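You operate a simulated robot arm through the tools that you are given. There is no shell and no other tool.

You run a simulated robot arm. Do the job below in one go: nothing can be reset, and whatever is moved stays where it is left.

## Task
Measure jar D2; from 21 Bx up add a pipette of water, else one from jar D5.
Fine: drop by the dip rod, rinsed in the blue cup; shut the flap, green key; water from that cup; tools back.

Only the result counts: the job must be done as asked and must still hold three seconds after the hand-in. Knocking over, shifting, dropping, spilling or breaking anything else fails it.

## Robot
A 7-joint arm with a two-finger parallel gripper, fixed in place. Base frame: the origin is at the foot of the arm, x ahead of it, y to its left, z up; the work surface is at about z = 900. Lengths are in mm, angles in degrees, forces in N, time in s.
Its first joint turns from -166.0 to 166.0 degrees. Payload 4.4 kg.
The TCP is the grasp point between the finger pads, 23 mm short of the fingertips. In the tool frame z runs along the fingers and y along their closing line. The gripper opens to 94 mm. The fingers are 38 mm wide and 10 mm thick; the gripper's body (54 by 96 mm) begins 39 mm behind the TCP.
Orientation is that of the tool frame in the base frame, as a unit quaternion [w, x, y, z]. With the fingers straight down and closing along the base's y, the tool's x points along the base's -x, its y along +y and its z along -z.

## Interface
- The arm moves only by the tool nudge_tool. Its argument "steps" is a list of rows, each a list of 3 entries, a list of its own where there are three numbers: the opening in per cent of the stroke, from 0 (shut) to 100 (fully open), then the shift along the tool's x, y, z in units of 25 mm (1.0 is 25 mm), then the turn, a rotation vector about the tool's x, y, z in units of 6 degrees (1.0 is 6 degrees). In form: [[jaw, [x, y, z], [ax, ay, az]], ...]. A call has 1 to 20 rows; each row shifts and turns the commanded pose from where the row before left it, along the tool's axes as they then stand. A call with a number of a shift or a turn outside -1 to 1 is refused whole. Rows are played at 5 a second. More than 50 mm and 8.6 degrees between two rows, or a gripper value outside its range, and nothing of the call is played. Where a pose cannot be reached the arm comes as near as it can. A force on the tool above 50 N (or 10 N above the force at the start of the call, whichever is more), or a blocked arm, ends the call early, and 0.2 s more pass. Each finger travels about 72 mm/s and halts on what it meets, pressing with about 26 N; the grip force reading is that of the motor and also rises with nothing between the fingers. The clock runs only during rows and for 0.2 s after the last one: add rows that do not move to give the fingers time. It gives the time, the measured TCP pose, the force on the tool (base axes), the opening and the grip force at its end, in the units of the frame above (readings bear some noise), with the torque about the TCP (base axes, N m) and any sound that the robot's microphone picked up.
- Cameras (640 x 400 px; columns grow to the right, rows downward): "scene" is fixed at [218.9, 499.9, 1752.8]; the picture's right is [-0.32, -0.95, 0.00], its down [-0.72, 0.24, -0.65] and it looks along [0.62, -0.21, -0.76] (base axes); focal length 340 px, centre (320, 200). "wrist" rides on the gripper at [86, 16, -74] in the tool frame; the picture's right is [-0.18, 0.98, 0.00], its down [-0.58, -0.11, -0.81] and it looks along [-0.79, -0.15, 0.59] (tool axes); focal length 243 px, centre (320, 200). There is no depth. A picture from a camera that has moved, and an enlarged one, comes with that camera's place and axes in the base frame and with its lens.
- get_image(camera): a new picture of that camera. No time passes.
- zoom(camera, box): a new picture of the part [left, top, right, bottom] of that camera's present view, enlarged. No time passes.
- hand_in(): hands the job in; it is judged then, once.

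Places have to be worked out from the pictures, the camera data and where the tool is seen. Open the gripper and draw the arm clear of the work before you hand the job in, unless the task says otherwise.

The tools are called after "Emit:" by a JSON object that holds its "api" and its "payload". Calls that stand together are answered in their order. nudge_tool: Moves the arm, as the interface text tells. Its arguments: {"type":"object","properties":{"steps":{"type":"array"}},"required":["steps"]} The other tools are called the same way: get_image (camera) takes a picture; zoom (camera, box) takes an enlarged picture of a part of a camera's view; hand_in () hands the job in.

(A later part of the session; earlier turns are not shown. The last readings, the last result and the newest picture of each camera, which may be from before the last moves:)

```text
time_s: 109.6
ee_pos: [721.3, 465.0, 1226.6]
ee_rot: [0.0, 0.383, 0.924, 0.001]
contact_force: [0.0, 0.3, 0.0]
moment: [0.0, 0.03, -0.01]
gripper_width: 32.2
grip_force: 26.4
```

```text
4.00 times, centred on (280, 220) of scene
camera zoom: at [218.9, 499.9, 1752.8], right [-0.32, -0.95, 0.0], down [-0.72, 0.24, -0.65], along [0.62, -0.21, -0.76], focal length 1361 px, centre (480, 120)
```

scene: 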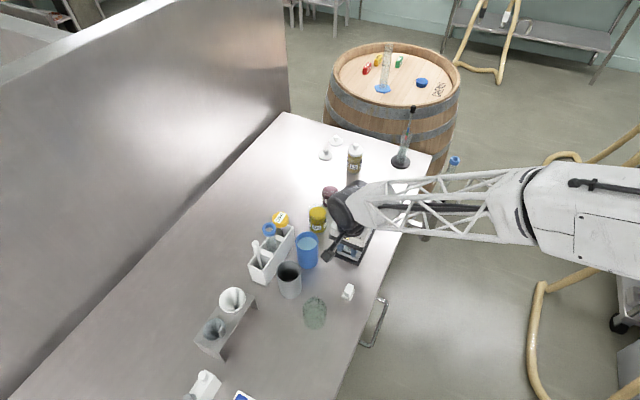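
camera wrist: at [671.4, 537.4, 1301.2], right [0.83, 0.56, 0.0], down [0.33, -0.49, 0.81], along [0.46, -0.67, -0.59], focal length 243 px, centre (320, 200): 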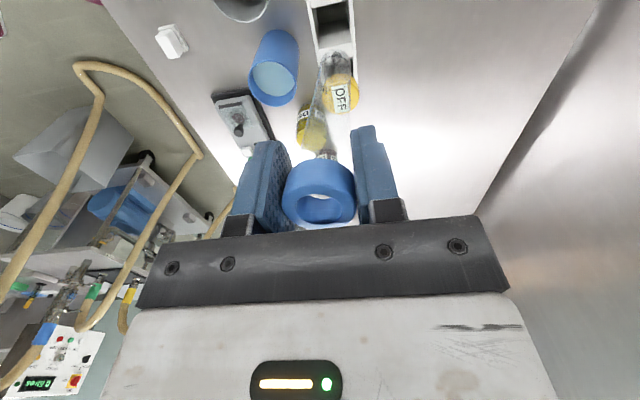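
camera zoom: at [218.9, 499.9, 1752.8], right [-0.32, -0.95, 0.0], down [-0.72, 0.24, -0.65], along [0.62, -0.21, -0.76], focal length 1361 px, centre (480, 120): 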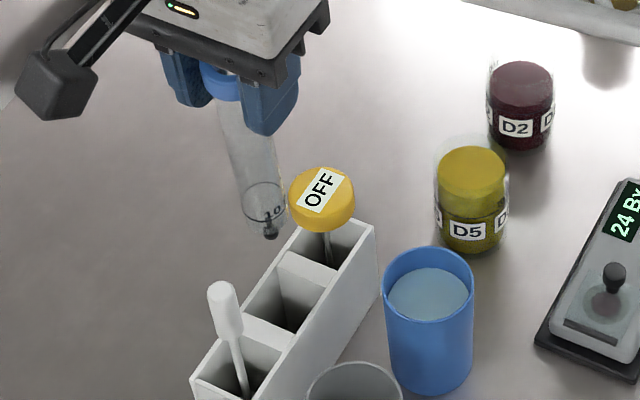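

The pipette has a dark valve-like tip at its bottom and a mark line with "10" on it. I'll zoom in closer.

Emit:
{"api": "zoom", "payload": {"camera": "scene", "box": [290, 190, 320, 240]}}

Emit:
{"api": "zoom", "payload": {"camera": "scene", "box": [265, 185, 295, 235]}}

Emit:
{"api": "zoom", "payload": {"camera": "scene", "box": [250, 180, 290, 240]}}

Emit:
{"api": "zoom", "payload": {"camera": "wrist", "box": [300, 40, 350, 100]}}

```text
8.00 times, centred on (305, 215) of scene
camera zoom: at [218.9, 499.9, 1752.8], right [-0.32, -0.95, 0.0], down [-0.72, 0.24, -0.65], along [0.62, -0.21, -0.76], focal length 2722 px, centre (440, 80)
```

zoom: 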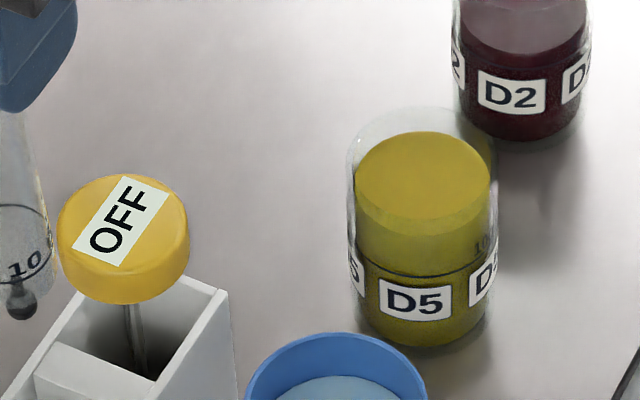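

```text
8.00 times, centred on (280, 210) of scene
camera zoom: at [218.9, 499.9, 1752.8], right [-0.32, -0.95, 0.0], down [-0.72, 0.24, -0.65], along [0.62, -0.21, -0.76], focal length 2722 px, centre (640, 120)
```

zoom: 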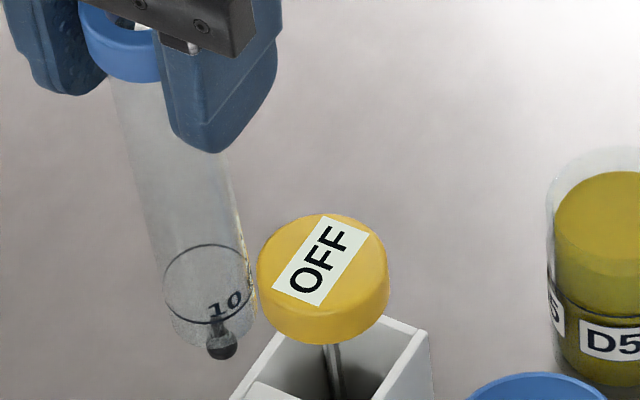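

```text
6.67 times, centred on (270, 210) of scene
camera zoom: at [218.9, 499.9, 1752.8], right [-0.32, -0.95, 0.0], down [-0.72, 0.24, -0.65], along [0.62, -0.21, -0.76], focal length 2268 px, centre (653, 133)
```

zoom: 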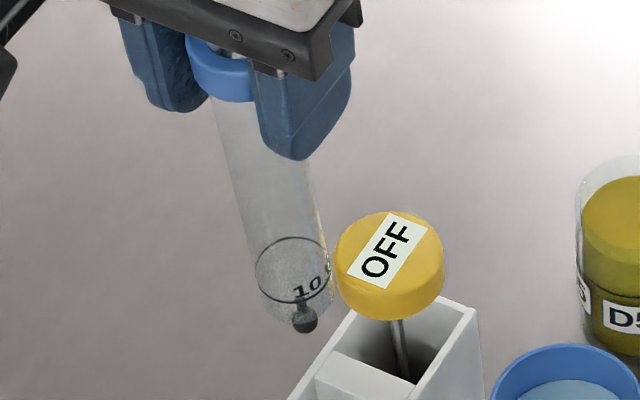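

```text
6.67 times, centred on (325, 70) of wrist
camera zoom: at [671.4, 537.4, 1301.2], right [0.83, 0.56, 0.0], down [0.33, -0.49, 0.81], along [0.46, -0.67, -0.59], focal length 1618 px, centre (287, 1067)
```

zoom: 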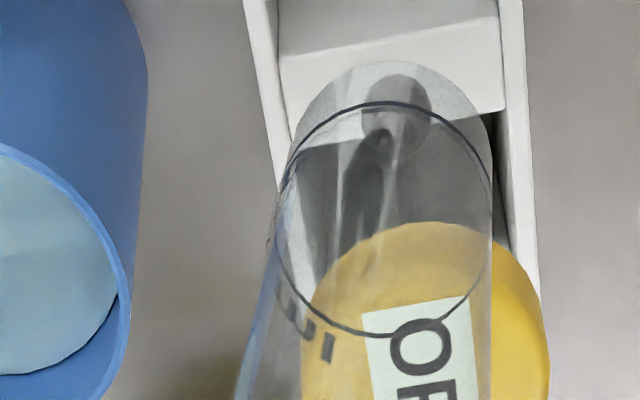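

The bottom has a push-open tip valve and a "10 ml" ring, like a wine thief. The tube hangs about 5°/4° off vertical, so I'll tilt the tool to bring it upright and re-check.

Emit:
{"api": "nudge_tool", "payload": {"steps": [[0, [0, 0, 0], [0.35, 0.45, 0]], [0, [0, 0, 0], [0.34, 0.44, 0]], [0, [0, 0, 0], [0, 0, 0]]]}}

Emit:
{"api": "zoom", "payload": {"camera": "wrist", "box": [240, 0, 400, 150]}}

Emit:
{"api": "zoom", "payload": {"camera": "scene", "box": [250, 180, 290, 240]}}

```text
time_s: 110.4
ee_pos: [722.0, 463.9, 1226.3]
ee_rot: [-0.058, 0.383, 0.922, -0.015]
contact_force: [0.9, 0.1, -0.9]
moment: [-0.03, 0.04, -0.04]
gripper_width: 32.1
grip_force: 26.4
```

```text
2.67 times, centred on (320, 75) of wrist
camera zoom: at [680.7, 535.9, 1307.9], right [0.82, 0.57, -0.09], down [0.43, -0.5, 0.75], along [0.38, -0.66, -0.65], focal length 647 px, centre (320, 533)
```

zoom: 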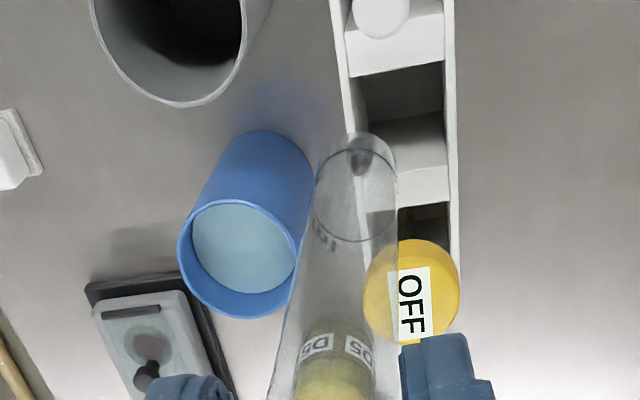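

```text
6.67 times, centred on (270, 210) of scene
camera zoom: at [218.9, 499.9, 1752.8], right [-0.32, -0.95, 0.0], down [-0.72, 0.24, -0.65], along [0.62, -0.21, -0.76], focal length 2268 px, centre (653, 133)
```

zoom: 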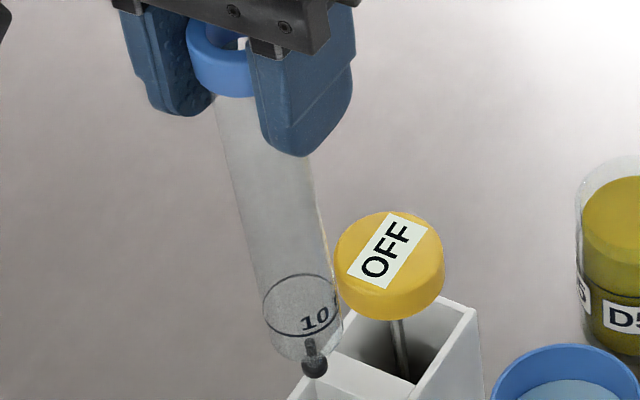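

The tube is now within about 1.5° of vertical, with the tip about 175 mm and the 10 ml ring about 136 mm below the TCP. I'll move over the blue cup and lower until the tip is just above the water.

Emit:
{"api": "nudge_tool", "payload": {"steps": [[0, [-0.479, -0.573, -0.005], [0, 0, 0]], [0, [-0.479, -0.573, -0.005], [0, 0, 0]], [0, [-0.479, -0.573, -0.005], [0, 0, 0]], [0, [-0.479, -0.573, -0.005], [0, 0, 0]], [0, [-0.479, -0.573, -0.005], [0, 0, 0]], [0, [-0.063, 0.0476, 0.656], [0, 0, 0]], [0, [-0.063, 0.0476, 0.656], [0, 0, 0]], [0, [-0.03, 0.024, 0.328], [0, 0, 0]], [0, [0, 0, 0], [0, 0, 0]]]}}

Emit:
{"api": "zoom", "payload": {"camera": "wrist", "box": [240, 0, 400, 150]}}

Emit:
{"api": "zoom", "payload": {"camera": "scene", "box": [270, 190, 340, 280]}}

```text
time_s: 112.4
ee_pos: [712.7, 371.3, 1184.2]
ee_rot: [-0.057, 0.382, 0.922, -0.016]
contact_force: [-0.4, -0.5, -0.1]
moment: [0.0, -0.01, 0.0]
gripper_width: 31.7
grip_force: 25.8
```

```text
2.67 times, centred on (320, 75) of wrist
camera zoom: at [672.1, 442.8, 1266.7], right [0.82, 0.57, -0.09], down [0.43, -0.5, 0.75], along [0.38, -0.66, -0.65], focal length 647 px, centre (320, 533)
```

zoom: 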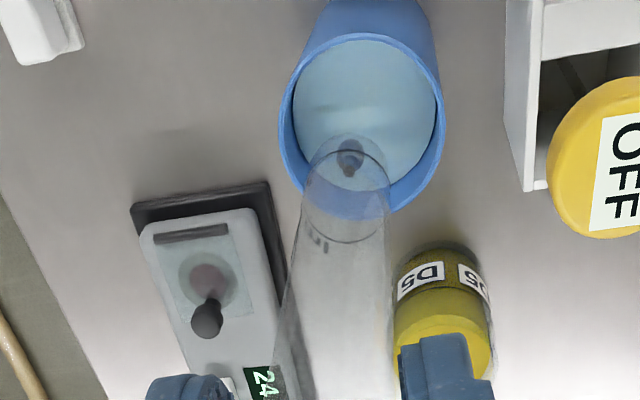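

```text
4.44 times, centred on (305, 235) of scene
camera zoom: at [218.9, 499.9, 1752.8], right [-0.32, -0.95, 0.0], down [-0.72, 0.24, -0.65], along [0.62, -0.21, -0.76], focal length 1512 px, centre (387, 44)
```

zoom: 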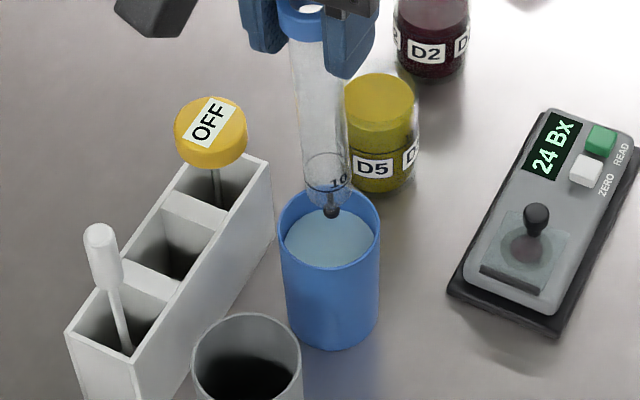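

The tip is centred over the cup, about 30 mm above the water. I'll lower it so that the tube's lower end just enters and watch how it fills.

Emit:
{"api": "nudge_tool", "payload": {"steps": [[0, [-0.043, 0.033, 0.45], [0, 0, 0]], [0, [-0.043, 0.033, 0.45], [0, 0, 0]], [0, [-0.043, 0.033, 0.45], [0, 0, 0]], [0, [-0.038, 0.029, 0.397], [0, 0, 0]], [0, [-0.038, 0.029, 0.397], [0, 0, 0]], [0, [0, 0, 0], [0, 0, 0]]]}}

Emit:
{"api": "zoom", "payload": {"camera": "wrist", "box": [260, 0, 380, 120]}}

Emit:
{"api": "zoom", "payload": {"camera": "scene", "box": [285, 205, 325, 265]}}

```text
time_s: 113.8
ee_pos: [713.0, 371.2, 1131.3]
ee_rot: [-0.056, 0.382, 0.922, -0.015]
contact_force: [0.3, -0.7, -0.9]
moment: [0.01, 0.05, -0.03]
gripper_width: 32.3
grip_force: 26.1
```

```text
3.33 times, centred on (320, 60) of wrist
camera zoom: at [671.5, 442.5, 1213.0], right [0.82, 0.57, -0.09], down [0.43, -0.5, 0.75], along [0.38, -0.66, -0.65], focal length 809 px, centre (320, 667)
```

zoom: 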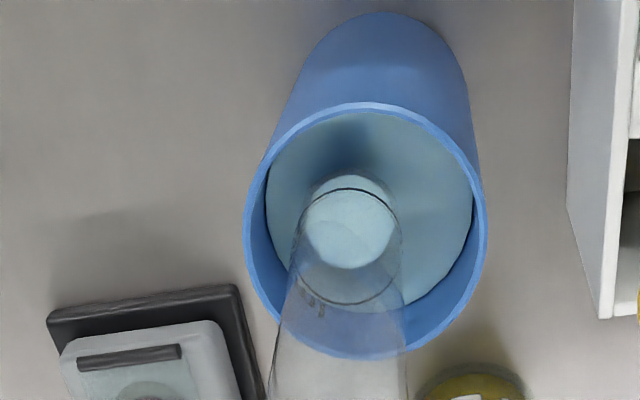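

```text
6.67 times, centred on (305, 235) of scene
camera zoom: at [218.9, 499.9, 1752.8], right [-0.32, -0.95, 0.0], down [-0.72, 0.24, -0.65], along [0.62, -0.21, -0.76], focal length 2268 px, centre (420, -33)
```

zoom: 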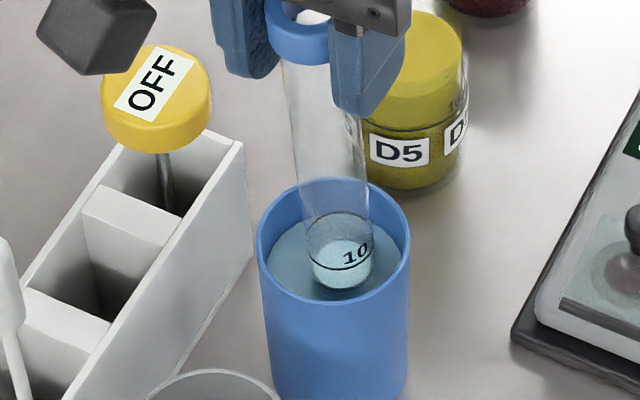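

Water is entering the tube. I'll wait a moment without moving to see whether the level settles or keeps rising.

Emit:
{"api": "nudge_tool", "payload": {"steps": [[0, [0, 0, 0], [0, 0, 0]], [0, [0, 0, 0], [0, 0, 0]], [0, [0, 0, 0], [0, 0, 0]], [0, [0, 0, 0], [0, 0, 0]]]}}

Emit:
{"api": "zoom", "payload": {"camera": "wrist", "box": [290, 10, 350, 70]}}

Emit:
{"api": "zoom", "payload": {"camera": "scene", "box": [290, 215, 320, 260]}}

```text
time_s: 114.8
ee_pos: [712.6, 371.6, 1131.0]
ee_rot: [-0.057, 0.382, 0.922, -0.016]
contact_force: [-0.6, -0.6, -1.0]
moment: [0.02, 0.0, 0.04]
gripper_width: 32.0
grip_force: 25.6
```

```text
6.67 times, centred on (320, 40) of wrist
camera zoom: at [671.5, 442.6, 1213.1], right [0.82, 0.57, -0.09], down [0.43, -0.5, 0.75], along [0.38, -0.66, -0.65], focal length 1618 px, centre (320, 1267)
```

zoom: 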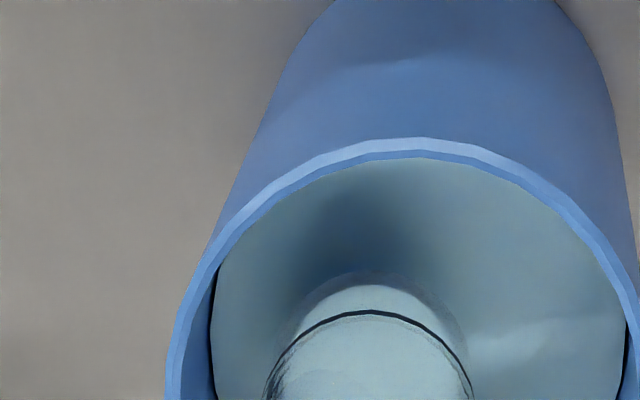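

```text
8.89 times, centred on (305, 238) of scene
camera zoom: at [218.9, 499.9, 1752.8], right [-0.32, -0.95, 0.0], down [-0.72, 0.24, -0.65], along [0.62, -0.21, -0.76], focal length 3024 px, centre (453, -133)
```

zoom: 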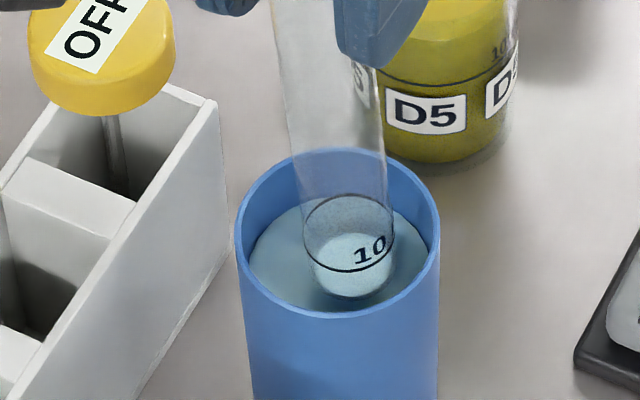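

The inner level appears to follow the outside level, currently about 10 mm below the 10 ml ring. I'll lower another 8 mm and compare again.

Emit:
{"api": "nudge_tool", "payload": {"steps": [[0, [-0.015, 0.012, 0.16], [0, 0, 0]], [0, [-0.015, 0.012, 0.16], [0, 0, 0]], [0, [0, 0, 0], [0, 0, 0]], [0, [0, 0, 0], [0, 0, 0]], [0, [0, 0, 0], [0, 0, 0]]]}}

Emit:
{"api": "zoom", "payload": {"camera": "wrist", "box": [290, 20, 370, 100]}}

Emit:
{"api": "zoom", "payload": {"camera": "scene", "box": [290, 215, 320, 260]}}

```text
time_s: 116.0
ee_pos: [713.3, 370.9, 1122.6]
ee_rot: [-0.057, 0.382, 0.922, -0.016]
contact_force: [-0.4, -0.2, -0.6]
moment: [-0.05, 0.01, -0.02]
gripper_width: 31.9
grip_force: 25.7
```

```text
5.00 times, centred on (330, 60) of wrist
camera zoom: at [671.4, 442.3, 1204.9], right [0.82, 0.57, -0.09], down [0.43, -0.5, 0.75], along [0.38, -0.66, -0.65], focal length 1213 px, centre (270, 900)
```

zoom: 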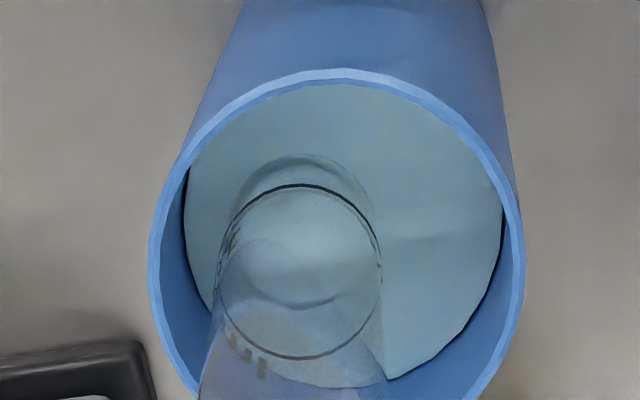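

```text
8.89 times, centred on (305, 238) of scene
camera zoom: at [218.9, 499.9, 1752.8], right [-0.32, -0.95, 0.0], down [-0.72, 0.24, -0.65], along [0.62, -0.21, -0.76], focal length 3024 px, centre (453, -133)
```

zoom: 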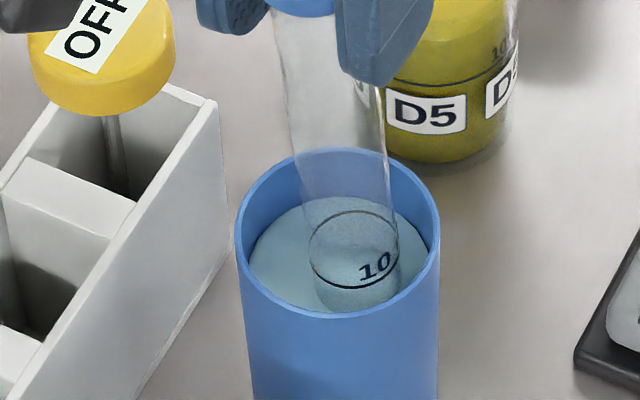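

The refraction-free view is ambiguous about the inside level. I'll lift the tube just clear of the water, still inside the cup's outline, and read the level against the ring.

Emit:
{"api": "nudge_tool", "payload": {"steps": [[0, [0.04, -0.03, -0.4], [0, 0, 0]], [0, [0.04, -0.03, -0.4], [0, 0, 0]], [0, [0.04, -0.03, -0.4], [0, 0, 0]], [0, [0.04, -0.03, -0.4], [0, 0, 0]], [0, [0.04, -0.03, -0.4], [0, 0, 0]], [0, [0.03, -0.02, -0.3], [0, 0, 0]], [0, [0, 0, 0], [0, 0, 0]]]}}

Emit:
{"api": "zoom", "payload": {"camera": "wrist", "box": [290, 20, 370, 100]}}

Emit:
{"api": "zoom", "payload": {"camera": "scene", "box": [290, 205, 320, 250]}}

```text
time_s: 117.6
ee_pos: [711.7, 370.8, 1181.0]
ee_rot: [-0.056, 0.382, 0.922, -0.016]
contact_force: [0.3, -1.0, -1.3]
moment: [-0.02, 0.0, 0.0]
gripper_width: 31.8
grip_force: 26.3
```

```text
5.00 times, centred on (330, 60) of wrist
camera zoom: at [670.9, 442.8, 1261.8], right [0.82, 0.57, -0.09], down [0.43, -0.5, 0.75], along [0.38, -0.66, -0.65], focal length 1213 px, centre (270, 900)
```

zoom: 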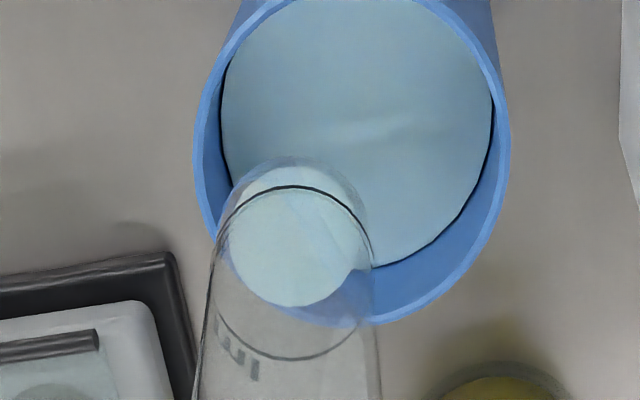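

```text
8.89 times, centred on (305, 228) of scene
camera zoom: at [218.9, 499.9, 1752.8], right [-0.32, -0.95, 0.0], down [-0.72, 0.24, -0.65], along [0.62, -0.21, -0.76], focal length 3024 px, centre (453, -44)
```

zoom: 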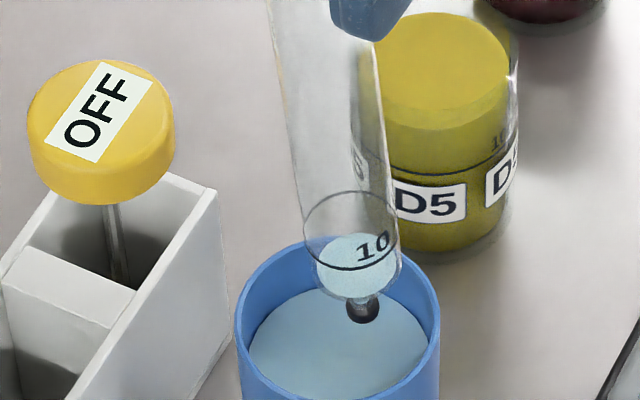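

The light-blue disc seems to lie below the ring; I'll zoom in more to judge the actual fill.

Emit:
{"api": "zoom", "payload": {"camera": "scene", "box": [298, 222, 314, 242]}}

Emit:
{"api": "zoom", "payload": {"camera": "wrist", "box": [310, 45, 350, 85]}}

```text
16.00 times, centred on (306, 232) of scene
camera zoom: at [218.9, 499.9, 1752.8], right [-0.32, -0.95, 0.0], down [-0.72, 0.24, -0.65], along [0.62, -0.21, -0.76], focal length 5444 px, centre (544, -312)
```

zoom: 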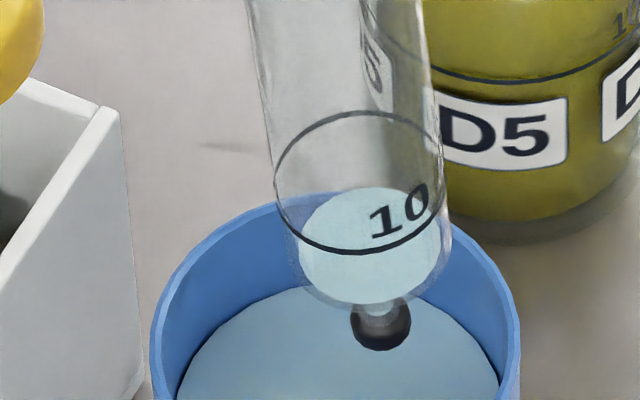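

```text
10.00 times, centred on (330, 65) of wrist
camera zoom: at [670.9, 442.8, 1261.8], right [0.82, 0.57, -0.09], down [0.43, -0.5, 0.75], along [0.38, -0.66, -0.65], focal length 2426 px, centre (220, 1550)
```

zoom: 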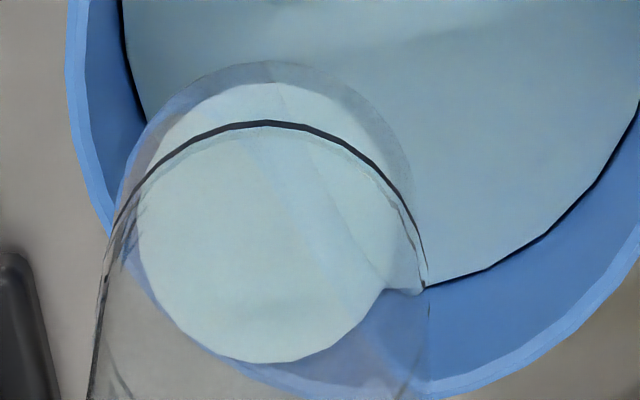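

Only a thin layer is inside. I'll wait a second here to see if it's draining or stable.

Emit:
{"api": "nudge_tool", "payload": {"steps": [[0, [0, 0, 0], [0, 0, 0]], [0, [0, 0, 0], [0, 0, 0]], [0, [0, 0, 0], [0, 0, 0]], [0, [0, 0, 0], [0, 0, 0]], [0, [0, 0, 0], [0, 0, 0]]]}}

Emit:
{"api": "zoom", "payload": {"camera": "scene", "box": [298, 222, 314, 242]}}

```text
time_s: 118.8
ee_pos: [713.4, 371.8, 1180.0]
ee_rot: [-0.056, 0.383, 0.922, -0.016]
contact_force: [-0.3, 0.0, -1.1]
moment: [-0.01, 0.03, -0.02]
gripper_width: 31.7
grip_force: 26.2
```

```text
16.00 times, centred on (306, 232) of scene
camera zoom: at [218.9, 499.9, 1752.8], right [-0.32, -0.95, 0.0], down [-0.72, 0.24, -0.65], along [0.62, -0.21, -0.76], focal length 5444 px, centre (544, -312)
```

zoom: 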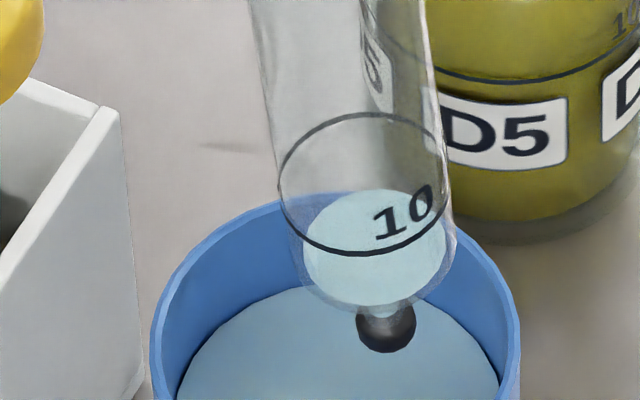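

It's stable, so the tip valve holds. I'll dip deeper, to where the ring is about level with the water, hold briefly, then check.

Emit:
{"api": "nudge_tool", "payload": {"steps": [[0, [-0.055, 0.0416, 0.572], [0, 0, 0]], [0, [-0.055, 0.0416, 0.572], [0, 0, 0]], [0, [-0.055, 0.0416, 0.572], [0, 0, 0]], [0, [-0.055, 0.0416, 0.572], [0, 0, 0]], [0, [-0.055, 0.0416, 0.572], [0, 0, 0]], [0, [0, 0, 0], [0, 0, 0]], [0, [0, 0, 0], [0, 0, 0]], [0, [0, 0, 0], [0, 0, 0]]]}}

Emit:
{"api": "zoom", "payload": {"camera": "scene", "box": [298, 235, 314, 255]}}

Emit:
{"api": "zoom", "payload": {"camera": "wrist", "box": [290, 20, 370, 100]}}

```text
time_s: 120.6
ee_pos: [711.7, 370.9, 1107.9]
ee_rot: [-0.057, 0.382, 0.922, -0.015]
contact_force: [0.6, -0.4, -0.8]
moment: [0.01, 0.01, -0.02]
gripper_width: 31.6
grip_force: 26.6
```

```text
16.00 times, centred on (306, 245) of scene
camera zoom: at [218.9, 499.9, 1752.8], right [-0.32, -0.95, 0.0], down [-0.72, 0.24, -0.65], along [0.62, -0.21, -0.76], focal length 5444 px, centre (544, -520)
```

zoom: 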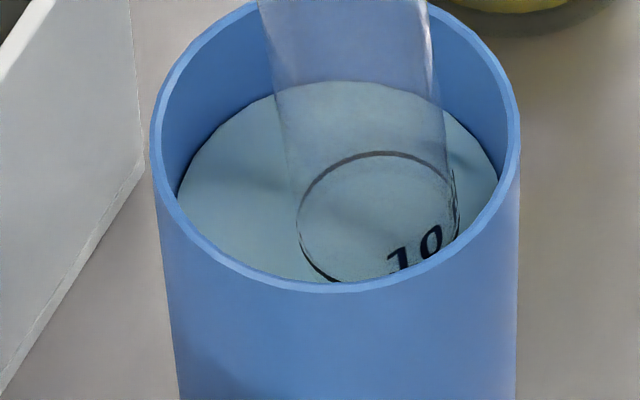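

```text
5.00 times, centred on (330, 60) of wrist
camera zoom: at [671.5, 442.4, 1190.4], right [0.82, 0.57, -0.09], down [0.43, -0.5, 0.75], along [0.38, -0.66, -0.65], focal length 1213 px, centre (270, 900)
```

zoom: 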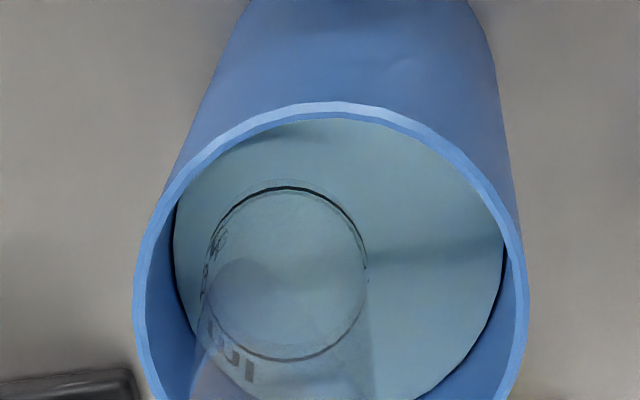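

The waterline on the tube is now within a couple of mm of the ring. Lifting out again to read the level.

Emit:
{"api": "nudge_tool", "payload": {"steps": [[0, [0.055, -0.0416, -0.572], [0, 0, 0]], [0, [0.055, -0.0416, -0.572], [0, 0, 0]], [0, [0.055, -0.0416, -0.572], [0, 0, 0]], [0, [0.055, -0.0416, -0.572], [0, 0, 0]], [0, [0.055, -0.0416, -0.572], [0, 0, 0]], [0, [0, 0, 0], [0, 0, 0]]]}}

Emit:
{"api": "zoom", "payload": {"camera": "scene", "box": [298, 222, 314, 242]}}

Emit:
{"api": "zoom", "payload": {"camera": "wrist", "box": [310, 45, 350, 85]}}

```text
time_s: 122.0
ee_pos: [712.3, 372.1, 1181.9]
ee_rot: [-0.057, 0.382, 0.922, -0.015]
contact_force: [-0.7, 0.4, 0.1]
moment: [-0.01, 0.02, 0.0]
gripper_width: 31.9
grip_force: 26.5
```

```text
16.00 times, centred on (306, 232) of scene
camera zoom: at [218.9, 499.9, 1752.8], right [-0.32, -0.95, 0.0], down [-0.72, 0.24, -0.65], along [0.62, -0.21, -0.76], focal length 5444 px, centre (544, -312)
```

zoom: 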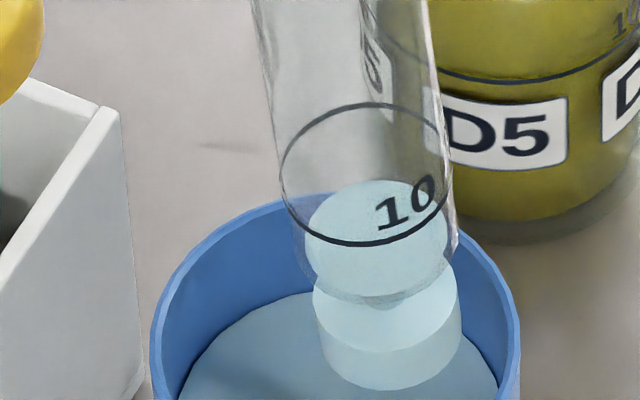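

```text
10.00 times, centred on (330, 65) of wrist
camera zoom: at [672.0, 442.5, 1263.1], right [0.82, 0.57, -0.09], down [0.43, -0.5, 0.75], along [0.38, -0.66, -0.65], focal length 2426 px, centre (220, 1550)
```

zoom: 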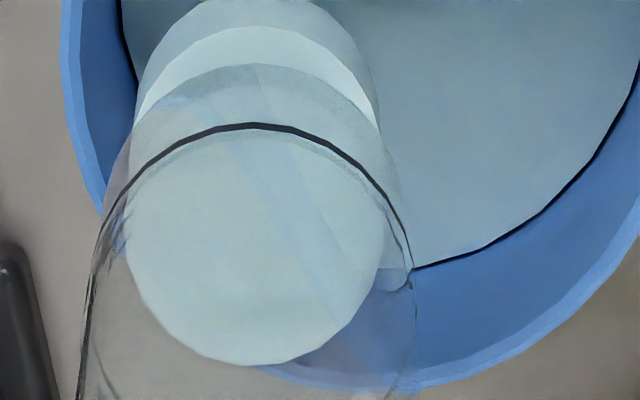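

There appears to be a slug of liquid below the tube. I'll wait briefly and look again to see whether it is draining.

Emit:
{"api": "nudge_tool", "payload": {"steps": [[0, [0, 0, 0], [0, 0, 0]]]}}

Emit:
{"api": "zoom", "payload": {"camera": "scene", "box": [296, 220, 320, 250]}}

Emit:
{"api": "nudge_tool", "payload": {"steps": [[0, [0, 0, 0], [0, 0, 0]], [0, [0, 0, 0], [0, 0, 0]], [0, [0, 0, 0], [0, 0, 0]], [0, [0, 0, 0], [0, 0, 0]]]}}

Emit:
{"api": "zoom", "payload": {"camera": "scene", "box": [296, 220, 320, 250]}}

Emit:
{"api": "zoom", "payload": {"camera": "wrist", "box": [290, 0, 370, 100]}}

```text
time_s: 122.4
ee_pos: [713.4, 371.3, 1182.4]
ee_rot: [-0.056, 0.383, 0.922, -0.015]
contact_force: [-0.1, 0.3, -0.8]
moment: [-0.01, -0.02, -0.02]
gripper_width: 31.6
grip_force: 25.9
```

```text
13.33 times, centred on (308, 235) of scene
camera zoom: at [218.9, 499.9, 1752.8], right [-0.32, -0.95, 0.0], down [-0.72, 0.24, -0.65], along [0.62, -0.21, -0.76], focal length 4536 px, centre (480, -267)
```

zoom: 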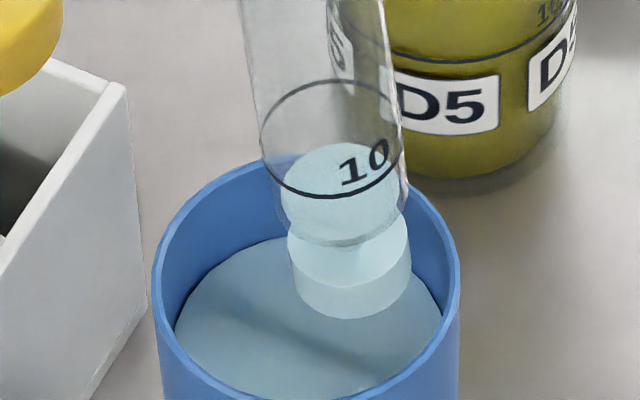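

```text
time_s: 123.4
ee_pos: [713.4, 371.2, 1181.6]
ee_rot: [-0.056, 0.382, 0.922, -0.015]
contact_force: [-1.2, -0.2, -0.9]
moment: [0.0, -0.03, -0.01]
gripper_width: 31.8
grip_force: 26.3
```

```text
13.33 times, centred on (308, 235) of scene
camera zoom: at [218.9, 499.9, 1752.8], right [-0.32, -0.95, 0.0], down [-0.72, 0.24, -0.65], along [0.62, -0.21, -0.76], focal length 4536 px, centre (480, -267)
```

zoom: 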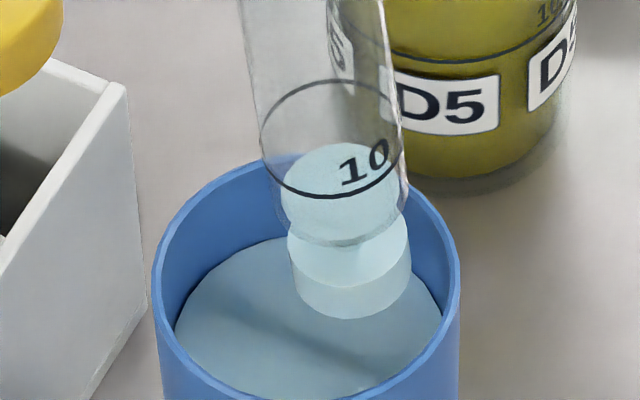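

```text
4.00 times, centred on (330, 50) of wrist
camera zoom: at [671.9, 442.5, 1263.1], right [0.82, 0.57, -0.09], down [0.43, -0.5, 0.75], along [0.38, -0.66, -0.65], focal length 970 px, centre (280, 800)
```

zoom: 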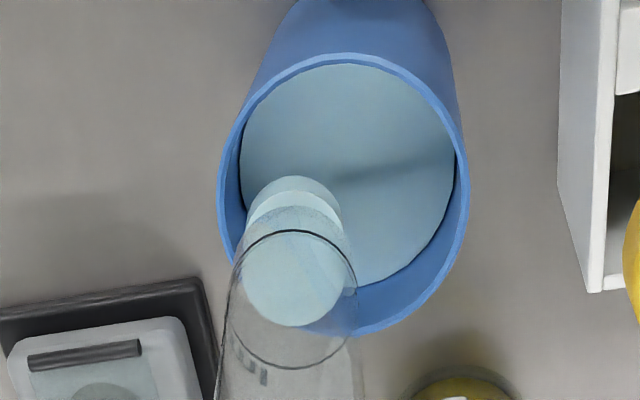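

The shape is stable, not falling. I'll raise a bit higher (still over the cup) to look at the tube end against a cleaner background.

Emit:
{"api": "nudge_tool", "payload": {"steps": [[0, [0.055, -0.0416, -0.572], [0, 0, 0]], [0, [0.055, -0.0416, -0.572], [0, 0, 0]], [0, [0, 0, 0], [0, 0, 0]], [0, [0, 0, 0], [0, 0, 0]]]}}

Emit:
{"api": "zoom", "payload": {"camera": "scene", "box": [292, 205, 316, 240]}}

Emit:
{"api": "zoom", "payload": {"camera": "wrist", "box": [300, 30, 360, 100]}}

```text
time_s: 124.4
ee_pos: [712.6, 371.4, 1209.2]
ee_rot: [-0.056, 0.382, 0.922, -0.016]
contact_force: [-0.7, 0.7, -0.4]
moment: [-0.02, -0.01, 0.03]
gripper_width: 31.7
grip_force: 25.7
```

```text
11.43 times, centred on (304, 222) of scene
camera zoom: at [218.9, 499.9, 1752.8], right [-0.32, -0.95, 0.0], down [-0.72, 0.24, -0.65], along [0.62, -0.21, -0.76], focal length 3888 px, centre (503, -57)
```

zoom: 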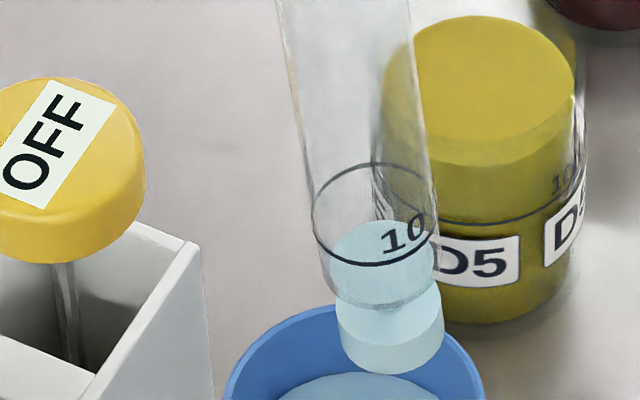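

```text
5.71 times, centred on (330, 65) of wrist
camera zoom: at [671.8, 442.1, 1291.2], right [0.82, 0.57, -0.09], down [0.43, -0.5, 0.75], along [0.38, -0.66, -0.65], focal length 1386 px, centre (263, 971)
```

zoom: 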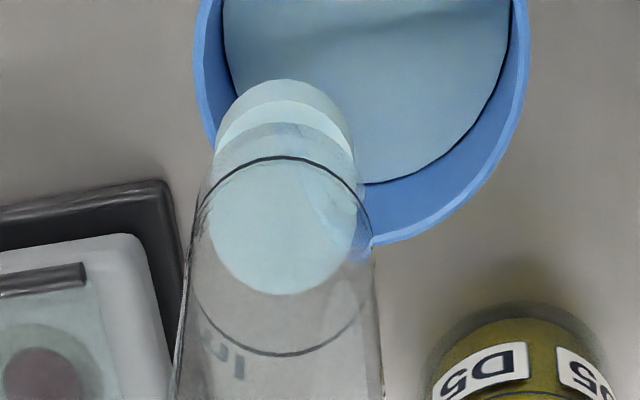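

The tube end shows a thin disc at its floor plus a short column near the tip, so filling seems gradual. I'll dip again to the same depth (waterline at the ring, so it cannot overfill) and hold several seconds.

Emit:
{"api": "nudge_tool", "payload": {"steps": [[0, [-0.055, 0.0416, 0.572], [0, 0, 0]], [0, [-0.055, 0.0416, 0.572], [0, 0, 0]], [0, [-0.055, 0.0416, 0.572], [0, 0, 0]], [0, [-0.055, 0.0416, 0.572], [0, 0, 0]], [0, [-0.055, 0.0416, 0.572], [0, 0, 0]], [0, [-0.055, 0.0416, 0.572], [0, 0, 0]], [0, [-0.055, 0.0416, 0.572], [0, 0, 0]], [0, [0, 0, 0], [0, 0, 0]], [0, [0, 0, 0], [0, 0, 0]]]}}

Emit:
{"api": "zoom", "payload": {"camera": "wrist", "box": [290, 20, 370, 100]}}

Emit:
{"api": "nudge_tool", "payload": {"steps": [[0, [0, 0, 0], [0, 0, 0]], [0, [0, 0, 0], [0, 0, 0]], [0, [0, 0, 0], [0, 0, 0]], [0, [0, 0, 0], [0, 0, 0]], [0, [0, 0, 0], [0, 0, 0]], [0, [0, 0, 0], [0, 0, 0]], [0, [0, 0, 0], [0, 0, 0]], [0, [0, 0, 0], [0, 0, 0]], [0, [0, 0, 0], [0, 0, 0]], [0, [0, 0, 0], [0, 0, 0]], [0, [0, 0, 0], [0, 0, 0]], [0, [0, 0, 0], [0, 0, 0]]]}}

Emit:
{"api": "zoom", "payload": {"camera": "wrist", "box": [290, 20, 370, 100]}}

Emit:
{"api": "zoom", "payload": {"camera": "scene", "box": [298, 235, 314, 255]}}

```text
time_s: 126.4
ee_pos: [711.3, 369.9, 1107.2]
ee_rot: [-0.056, 0.381, 0.923, -0.015]
contact_force: [0.7, 0.2, -1.3]
moment: [-0.04, 0.03, -0.04]
gripper_width: 31.7
grip_force: 25.3
```

```text
5.00 times, centred on (330, 60) of wrist
camera zoom: at [671.1, 441.8, 1188.9], right [0.82, 0.57, -0.09], down [0.43, -0.5, 0.75], along [0.38, -0.66, -0.65], focal length 1213 px, centre (270, 900)
```

zoom: 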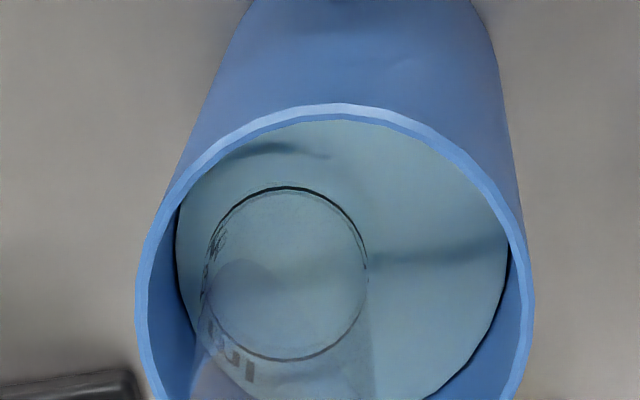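

```text
time_s: 129.0
ee_pos: [712.4, 370.1, 1107.5]
ee_rot: [-0.056, 0.382, 0.922, -0.015]
contact_force: [0.4, -0.6, -1.3]
moment: [0.01, -0.02, 0.02]
gripper_width: 31.8
grip_force: 25.8
```

```text
5.00 times, centred on (330, 60) of wrist
camera zoom: at [671.1, 441.8, 1188.9], right [0.82, 0.57, -0.09], down [0.43, -0.5, 0.75], along [0.38, -0.66, -0.65], focal length 1213 px, centre (270, 900)
```

zoom: 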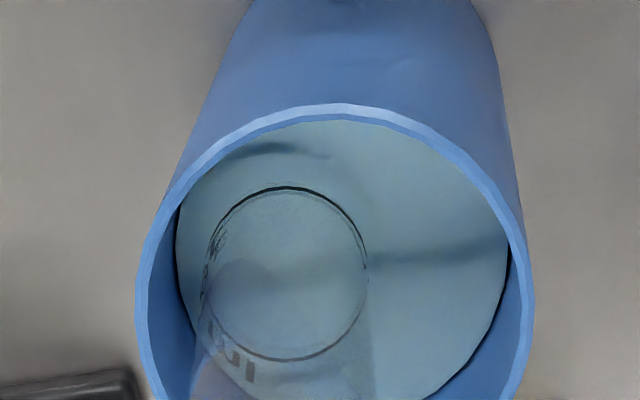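

```text
16.00 times, centred on (306, 245) of scene
camera zoom: at [218.9, 499.9, 1752.8], right [-0.32, -0.95, 0.0], down [-0.72, 0.24, -0.65], along [0.62, -0.21, -0.76], focal length 5444 px, centre (544, -520)
```

zoom: 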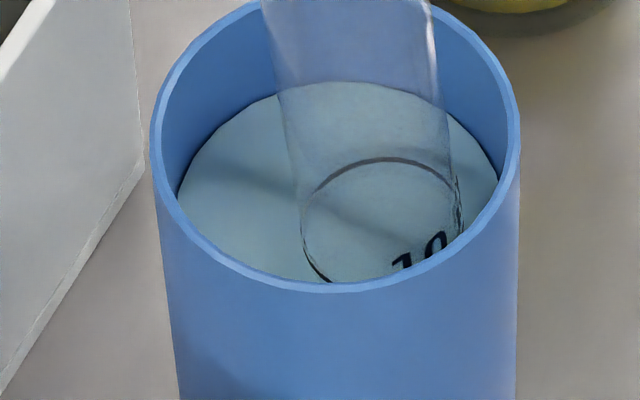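

Holding done; lifting clear to compare the contents.

Emit:
{"api": "nudge_tool", "payload": {"steps": [[0, [0.055, -0.0416, -0.572], [0, 0, 0]], [0, [0.055, -0.0416, -0.572], [0, 0, 0]], [0, [0.055, -0.0416, -0.572], [0, 0, 0]], [0, [0.055, -0.0416, -0.572], [0, 0, 0]], [0, [0.055, -0.0416, -0.572], [0, 0, 0]], [0, [0.055, -0.0416, -0.572], [0, 0, 0]], [0, [0.055, -0.0416, -0.572], [0, 0, 0]], [0, [0, 0, 0], [0, 0, 0]], [0, [0, 0, 0], [0, 0, 0]]]}}

Emit:
{"api": "zoom", "payload": {"camera": "scene", "box": [292, 205, 316, 240]}}

Emit:
{"api": "zoom", "payload": {"camera": "wrist", "box": [300, 30, 360, 100]}}

```text
time_s: 131.0
ee_pos: [711.7, 371.7, 1211.5]
ee_rot: [-0.057, 0.383, 0.922, -0.016]
contact_force: [0.0, -0.7, 0.0]
moment: [-0.02, -0.02, -0.04]
gripper_width: 31.8
grip_force: 25.7
```

```text
11.43 times, centred on (304, 222) of scene
camera zoom: at [218.9, 499.9, 1752.8], right [-0.32, -0.95, 0.0], down [-0.72, 0.24, -0.65], along [0.62, -0.21, -0.76], focal length 3888 px, centre (503, -57)
```

zoom: 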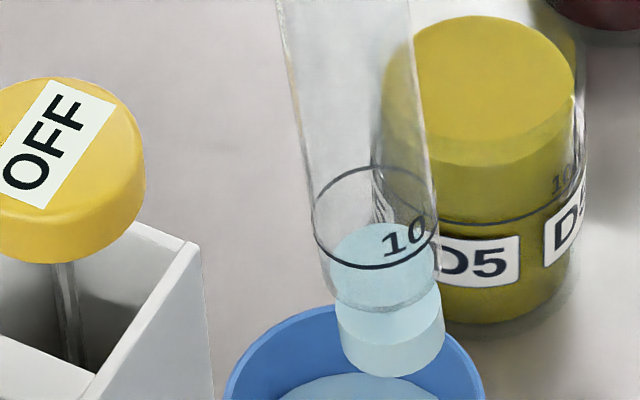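

```text
5.71 times, centred on (330, 65) of wrist
camera zoom: at [670.7, 442.4, 1291.7], right [0.82, 0.57, -0.09], down [0.43, -0.5, 0.75], along [0.38, -0.66, -0.65], focal length 1386 px, centre (263, 971)
```

zoom: 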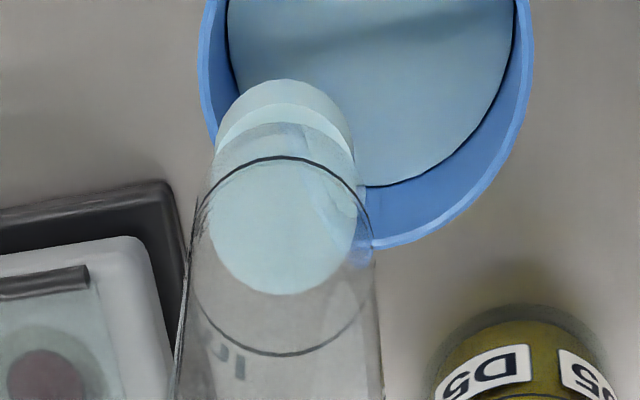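

No change, so the fill depends on depth and is stable. The waterline had been about 2 mm below the ring, so I'll dip 3 mm deeper and see what changes.

Emit:
{"api": "nudge_tool", "payload": {"steps": [[0, [-0.055, 0.0416, 0.572], [0, 0, 0]], [0, [-0.055, 0.0416, 0.572], [0, 0, 0]], [0, [-0.055, 0.0416, 0.572], [0, 0, 0]], [0, [-0.055, 0.0416, 0.572], [0, 0, 0]], [0, [-0.055, 0.0416, 0.572], [0, 0, 0]], [0, [-0.055, 0.0416, 0.572], [0, 0, 0]], [0, [-0.065, 0.049, 0.68], [0, 0, 0]], [0, [0, 0, 0], [0, 0, 0]], [0, [0, 0, 0], [0, 0, 0]], [0, [0, 0, 0], [0, 0, 0]]]}}

Emit:
{"api": "zoom", "payload": {"camera": "wrist", "box": [290, 20, 370, 100]}}

Emit:
{"api": "nudge_tool", "payload": {"steps": [[0, [0.065, -0.049, -0.68], [0, 0, 0]], [0, [0.055, -0.0416, -0.572], [0, 0, 0]], [0, [0.055, -0.0416, -0.572], [0, 0, 0]], [0, [0.055, -0.0416, -0.572], [0, 0, 0]], [0, [0.055, -0.0416, -0.572], [0, 0, 0]], [0, [0.055, -0.0416, -0.572], [0, 0, 0]], [0, [0.055, -0.0416, -0.572], [0, 0, 0]], [0, [0, 0, 0], [0, 0, 0]], [0, [0, 0, 0], [0, 0, 0]]]}}

Emit:
{"api": "zoom", "payload": {"camera": "scene", "box": [292, 205, 316, 240]}}

Emit:
{"api": "zoom", "payload": {"camera": "wrist", "box": [300, 30, 360, 100]}}

```text
time_s: 133.2
ee_pos: [710.6, 370.4, 1107.3]
ee_rot: [-0.056, 0.383, 0.922, -0.015]
contact_force: [-1.1, -0.4, -0.2]
moment: [0.02, -0.03, -0.03]
gripper_width: 31.6
grip_force: 25.7
```

```text
5.00 times, centred on (330, 60) of wrist
camera zoom: at [670.3, 442.2, 1188.4], right [0.82, 0.57, -0.09], down [0.43, -0.5, 0.75], along [0.38, -0.66, -0.65], focal length 1213 px, centre (270, 900)
```

zoom: 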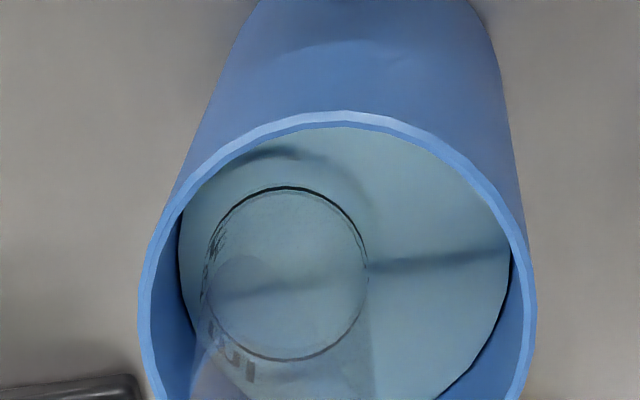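

```text
time_s: 135.2
ee_pos: [713.4, 371.0, 1209.1]
ee_rot: [-0.057, 0.382, 0.922, -0.016]
contact_force: [0.9, -0.2, -0.3]
moment: [0.0, -0.02, -0.03]
gripper_width: 32.1
grip_force: 25.9
```

```text
11.43 times, centred on (304, 222) of scene
camera zoom: at [218.9, 499.9, 1752.8], right [-0.32, -0.95, 0.0], down [-0.72, 0.24, -0.65], along [0.62, -0.21, -0.76], focal length 3888 px, centre (503, -57)
```

zoom: 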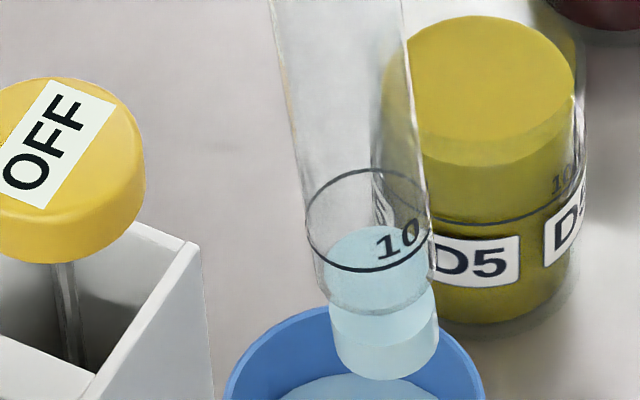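

```text
5.71 times, centred on (330, 65) of wrist
camera zoom: at [670.8, 443.8, 1291.1], right [0.82, 0.57, -0.09], down [0.43, -0.5, 0.75], along [0.38, -0.66, -0.65], focal length 1386 px, centre (263, 971)
```

zoom: 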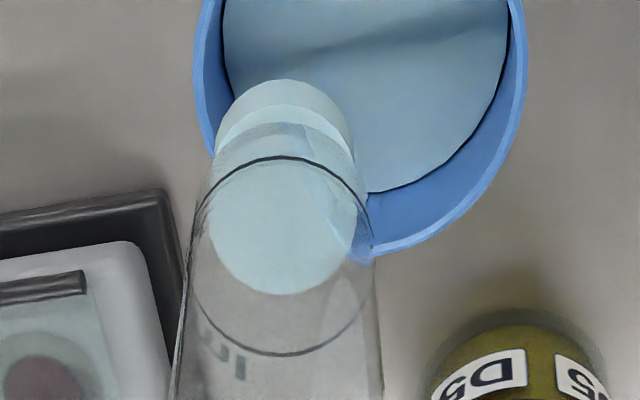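

The contents are unchanged and stable: the column is about 22 mm long × 24 mm wide ≈ 10 ml, i.e. one full dose. I'll carry it carefully around D5 to above D2.

Emit:
{"api": "nudge_tool", "payload": {"steps": [[0, [-0.61, -0.193, -0.045], [0, 0, 0]], [0, [-0.61, -0.193, -0.045], [0, 0, 0]], [0, [-0.61, -0.193, -0.045], [0, 0, 0]], [0, [-0.61, -0.193, -0.045], [0, 0, 0]], [0, [-0.61, -0.193, -0.045], [0, 0, 0]], [0, [-0.634, -0.071, -0.056], [0, 0, 0]], [0, [-0.634, -0.071, -0.056], [0, 0, 0]], [0, [-0.634, -0.071, -0.056], [0, 0, 0]], [0, [-0.634, -0.071, -0.056], [0, 0, 0]], [0, [-0.634, -0.071, -0.056], [0, 0, 0]], [0, [-0.634, -0.071, -0.056], [0, 0, 0]], [0, [-0.42, 0.57, -0.082], [0, 0, 0]], [0, [-0.42, 0.57, -0.082], [0, 0, 0]], [0, [-0.42, 0.57, -0.082], [0, 0, 0]], [0, [-0.42, 0.57, -0.082], [0, 0, 0]], [0, [-0.42, 0.57, -0.082], [0, 0, 0]], [0, [0, 0, 0], [0, 0, 0]]]}}

Emit:
{"api": "zoom", "payload": {"camera": "scene", "box": [305, 140, 355, 210]}}

Emit:
{"api": "zoom", "payload": {"camera": "wrist", "box": [280, 0, 380, 100]}}

```text
time_s: 138.8
ee_pos: [897.7, 238.9, 1212.2]
ee_rot: [-0.057, 0.381, 0.922, -0.016]
contact_force: [0.8, 0.5, -0.2]
moment: [-0.01, -0.02, 0.01]
gripper_width: 31.8
grip_force: 26.6
```

```text
5.71 times, centred on (330, 175) of scene
camera zoom: at [218.9, 499.9, 1752.8], right [-0.32, -0.95, 0.0], down [-0.72, 0.24, -0.65], along [0.62, -0.21, -0.76], focal length 1944 px, centre (263, 343)
```

zoom: 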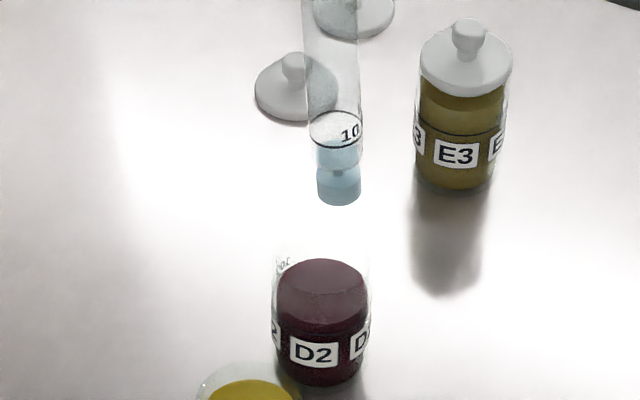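

```text
4.00 times, centred on (330, 50) of wrist
camera zoom: at [857.7, 310.1, 1293.3], right [0.82, 0.57, -0.09], down [0.43, -0.5, 0.75], along [0.38, -0.66, -0.65], focal length 970 px, centre (280, 800)
```

zoom: 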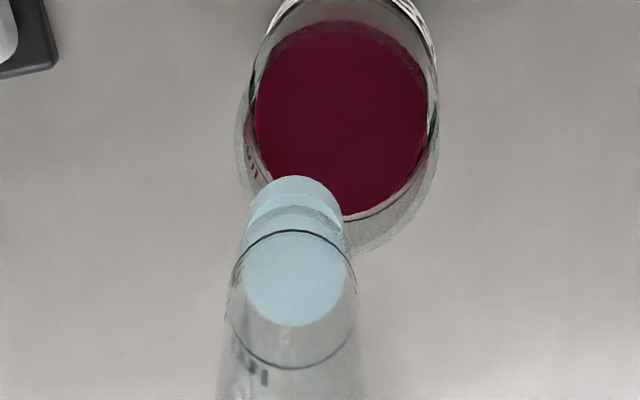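

Against the light bench the contents should be clearer; I'll zoom in closely on the tube end.

Emit:
{"api": "zoom", "payload": {"camera": "scene", "box": [334, 160, 352, 182]}}

Emit:
{"api": "zoom", "payload": {"camera": "scene", "box": [322, 182, 352, 212]}}

```text
16.00 times, centred on (343, 171) of scene
camera zoom: at [218.9, 499.9, 1752.8], right [-0.32, -0.95, 0.0], down [-0.72, 0.24, -0.65], along [0.62, -0.21, -0.76], focal length 5444 px, centre (-48, 664)
```

zoom: 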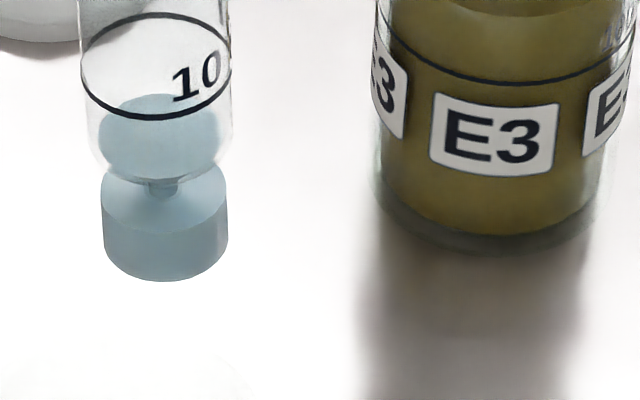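

```text
13.33 times, centred on (337, 197) of scene
camera zoom: at [218.9, 499.9, 1752.8], right [-0.32, -0.95, 0.0], down [-0.72, 0.24, -0.65], along [0.62, -0.21, -0.76], focal length 4536 px, centre (93, 240)
```

zoom: 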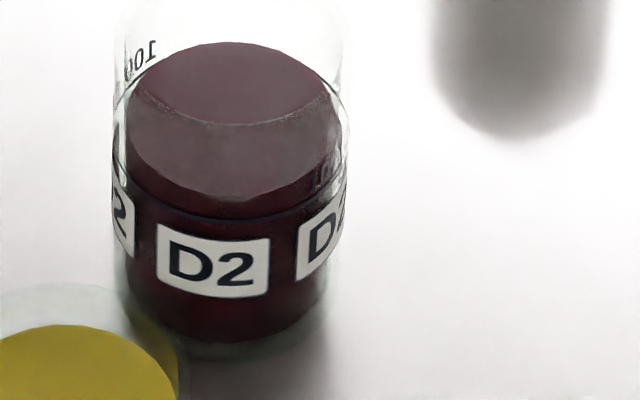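

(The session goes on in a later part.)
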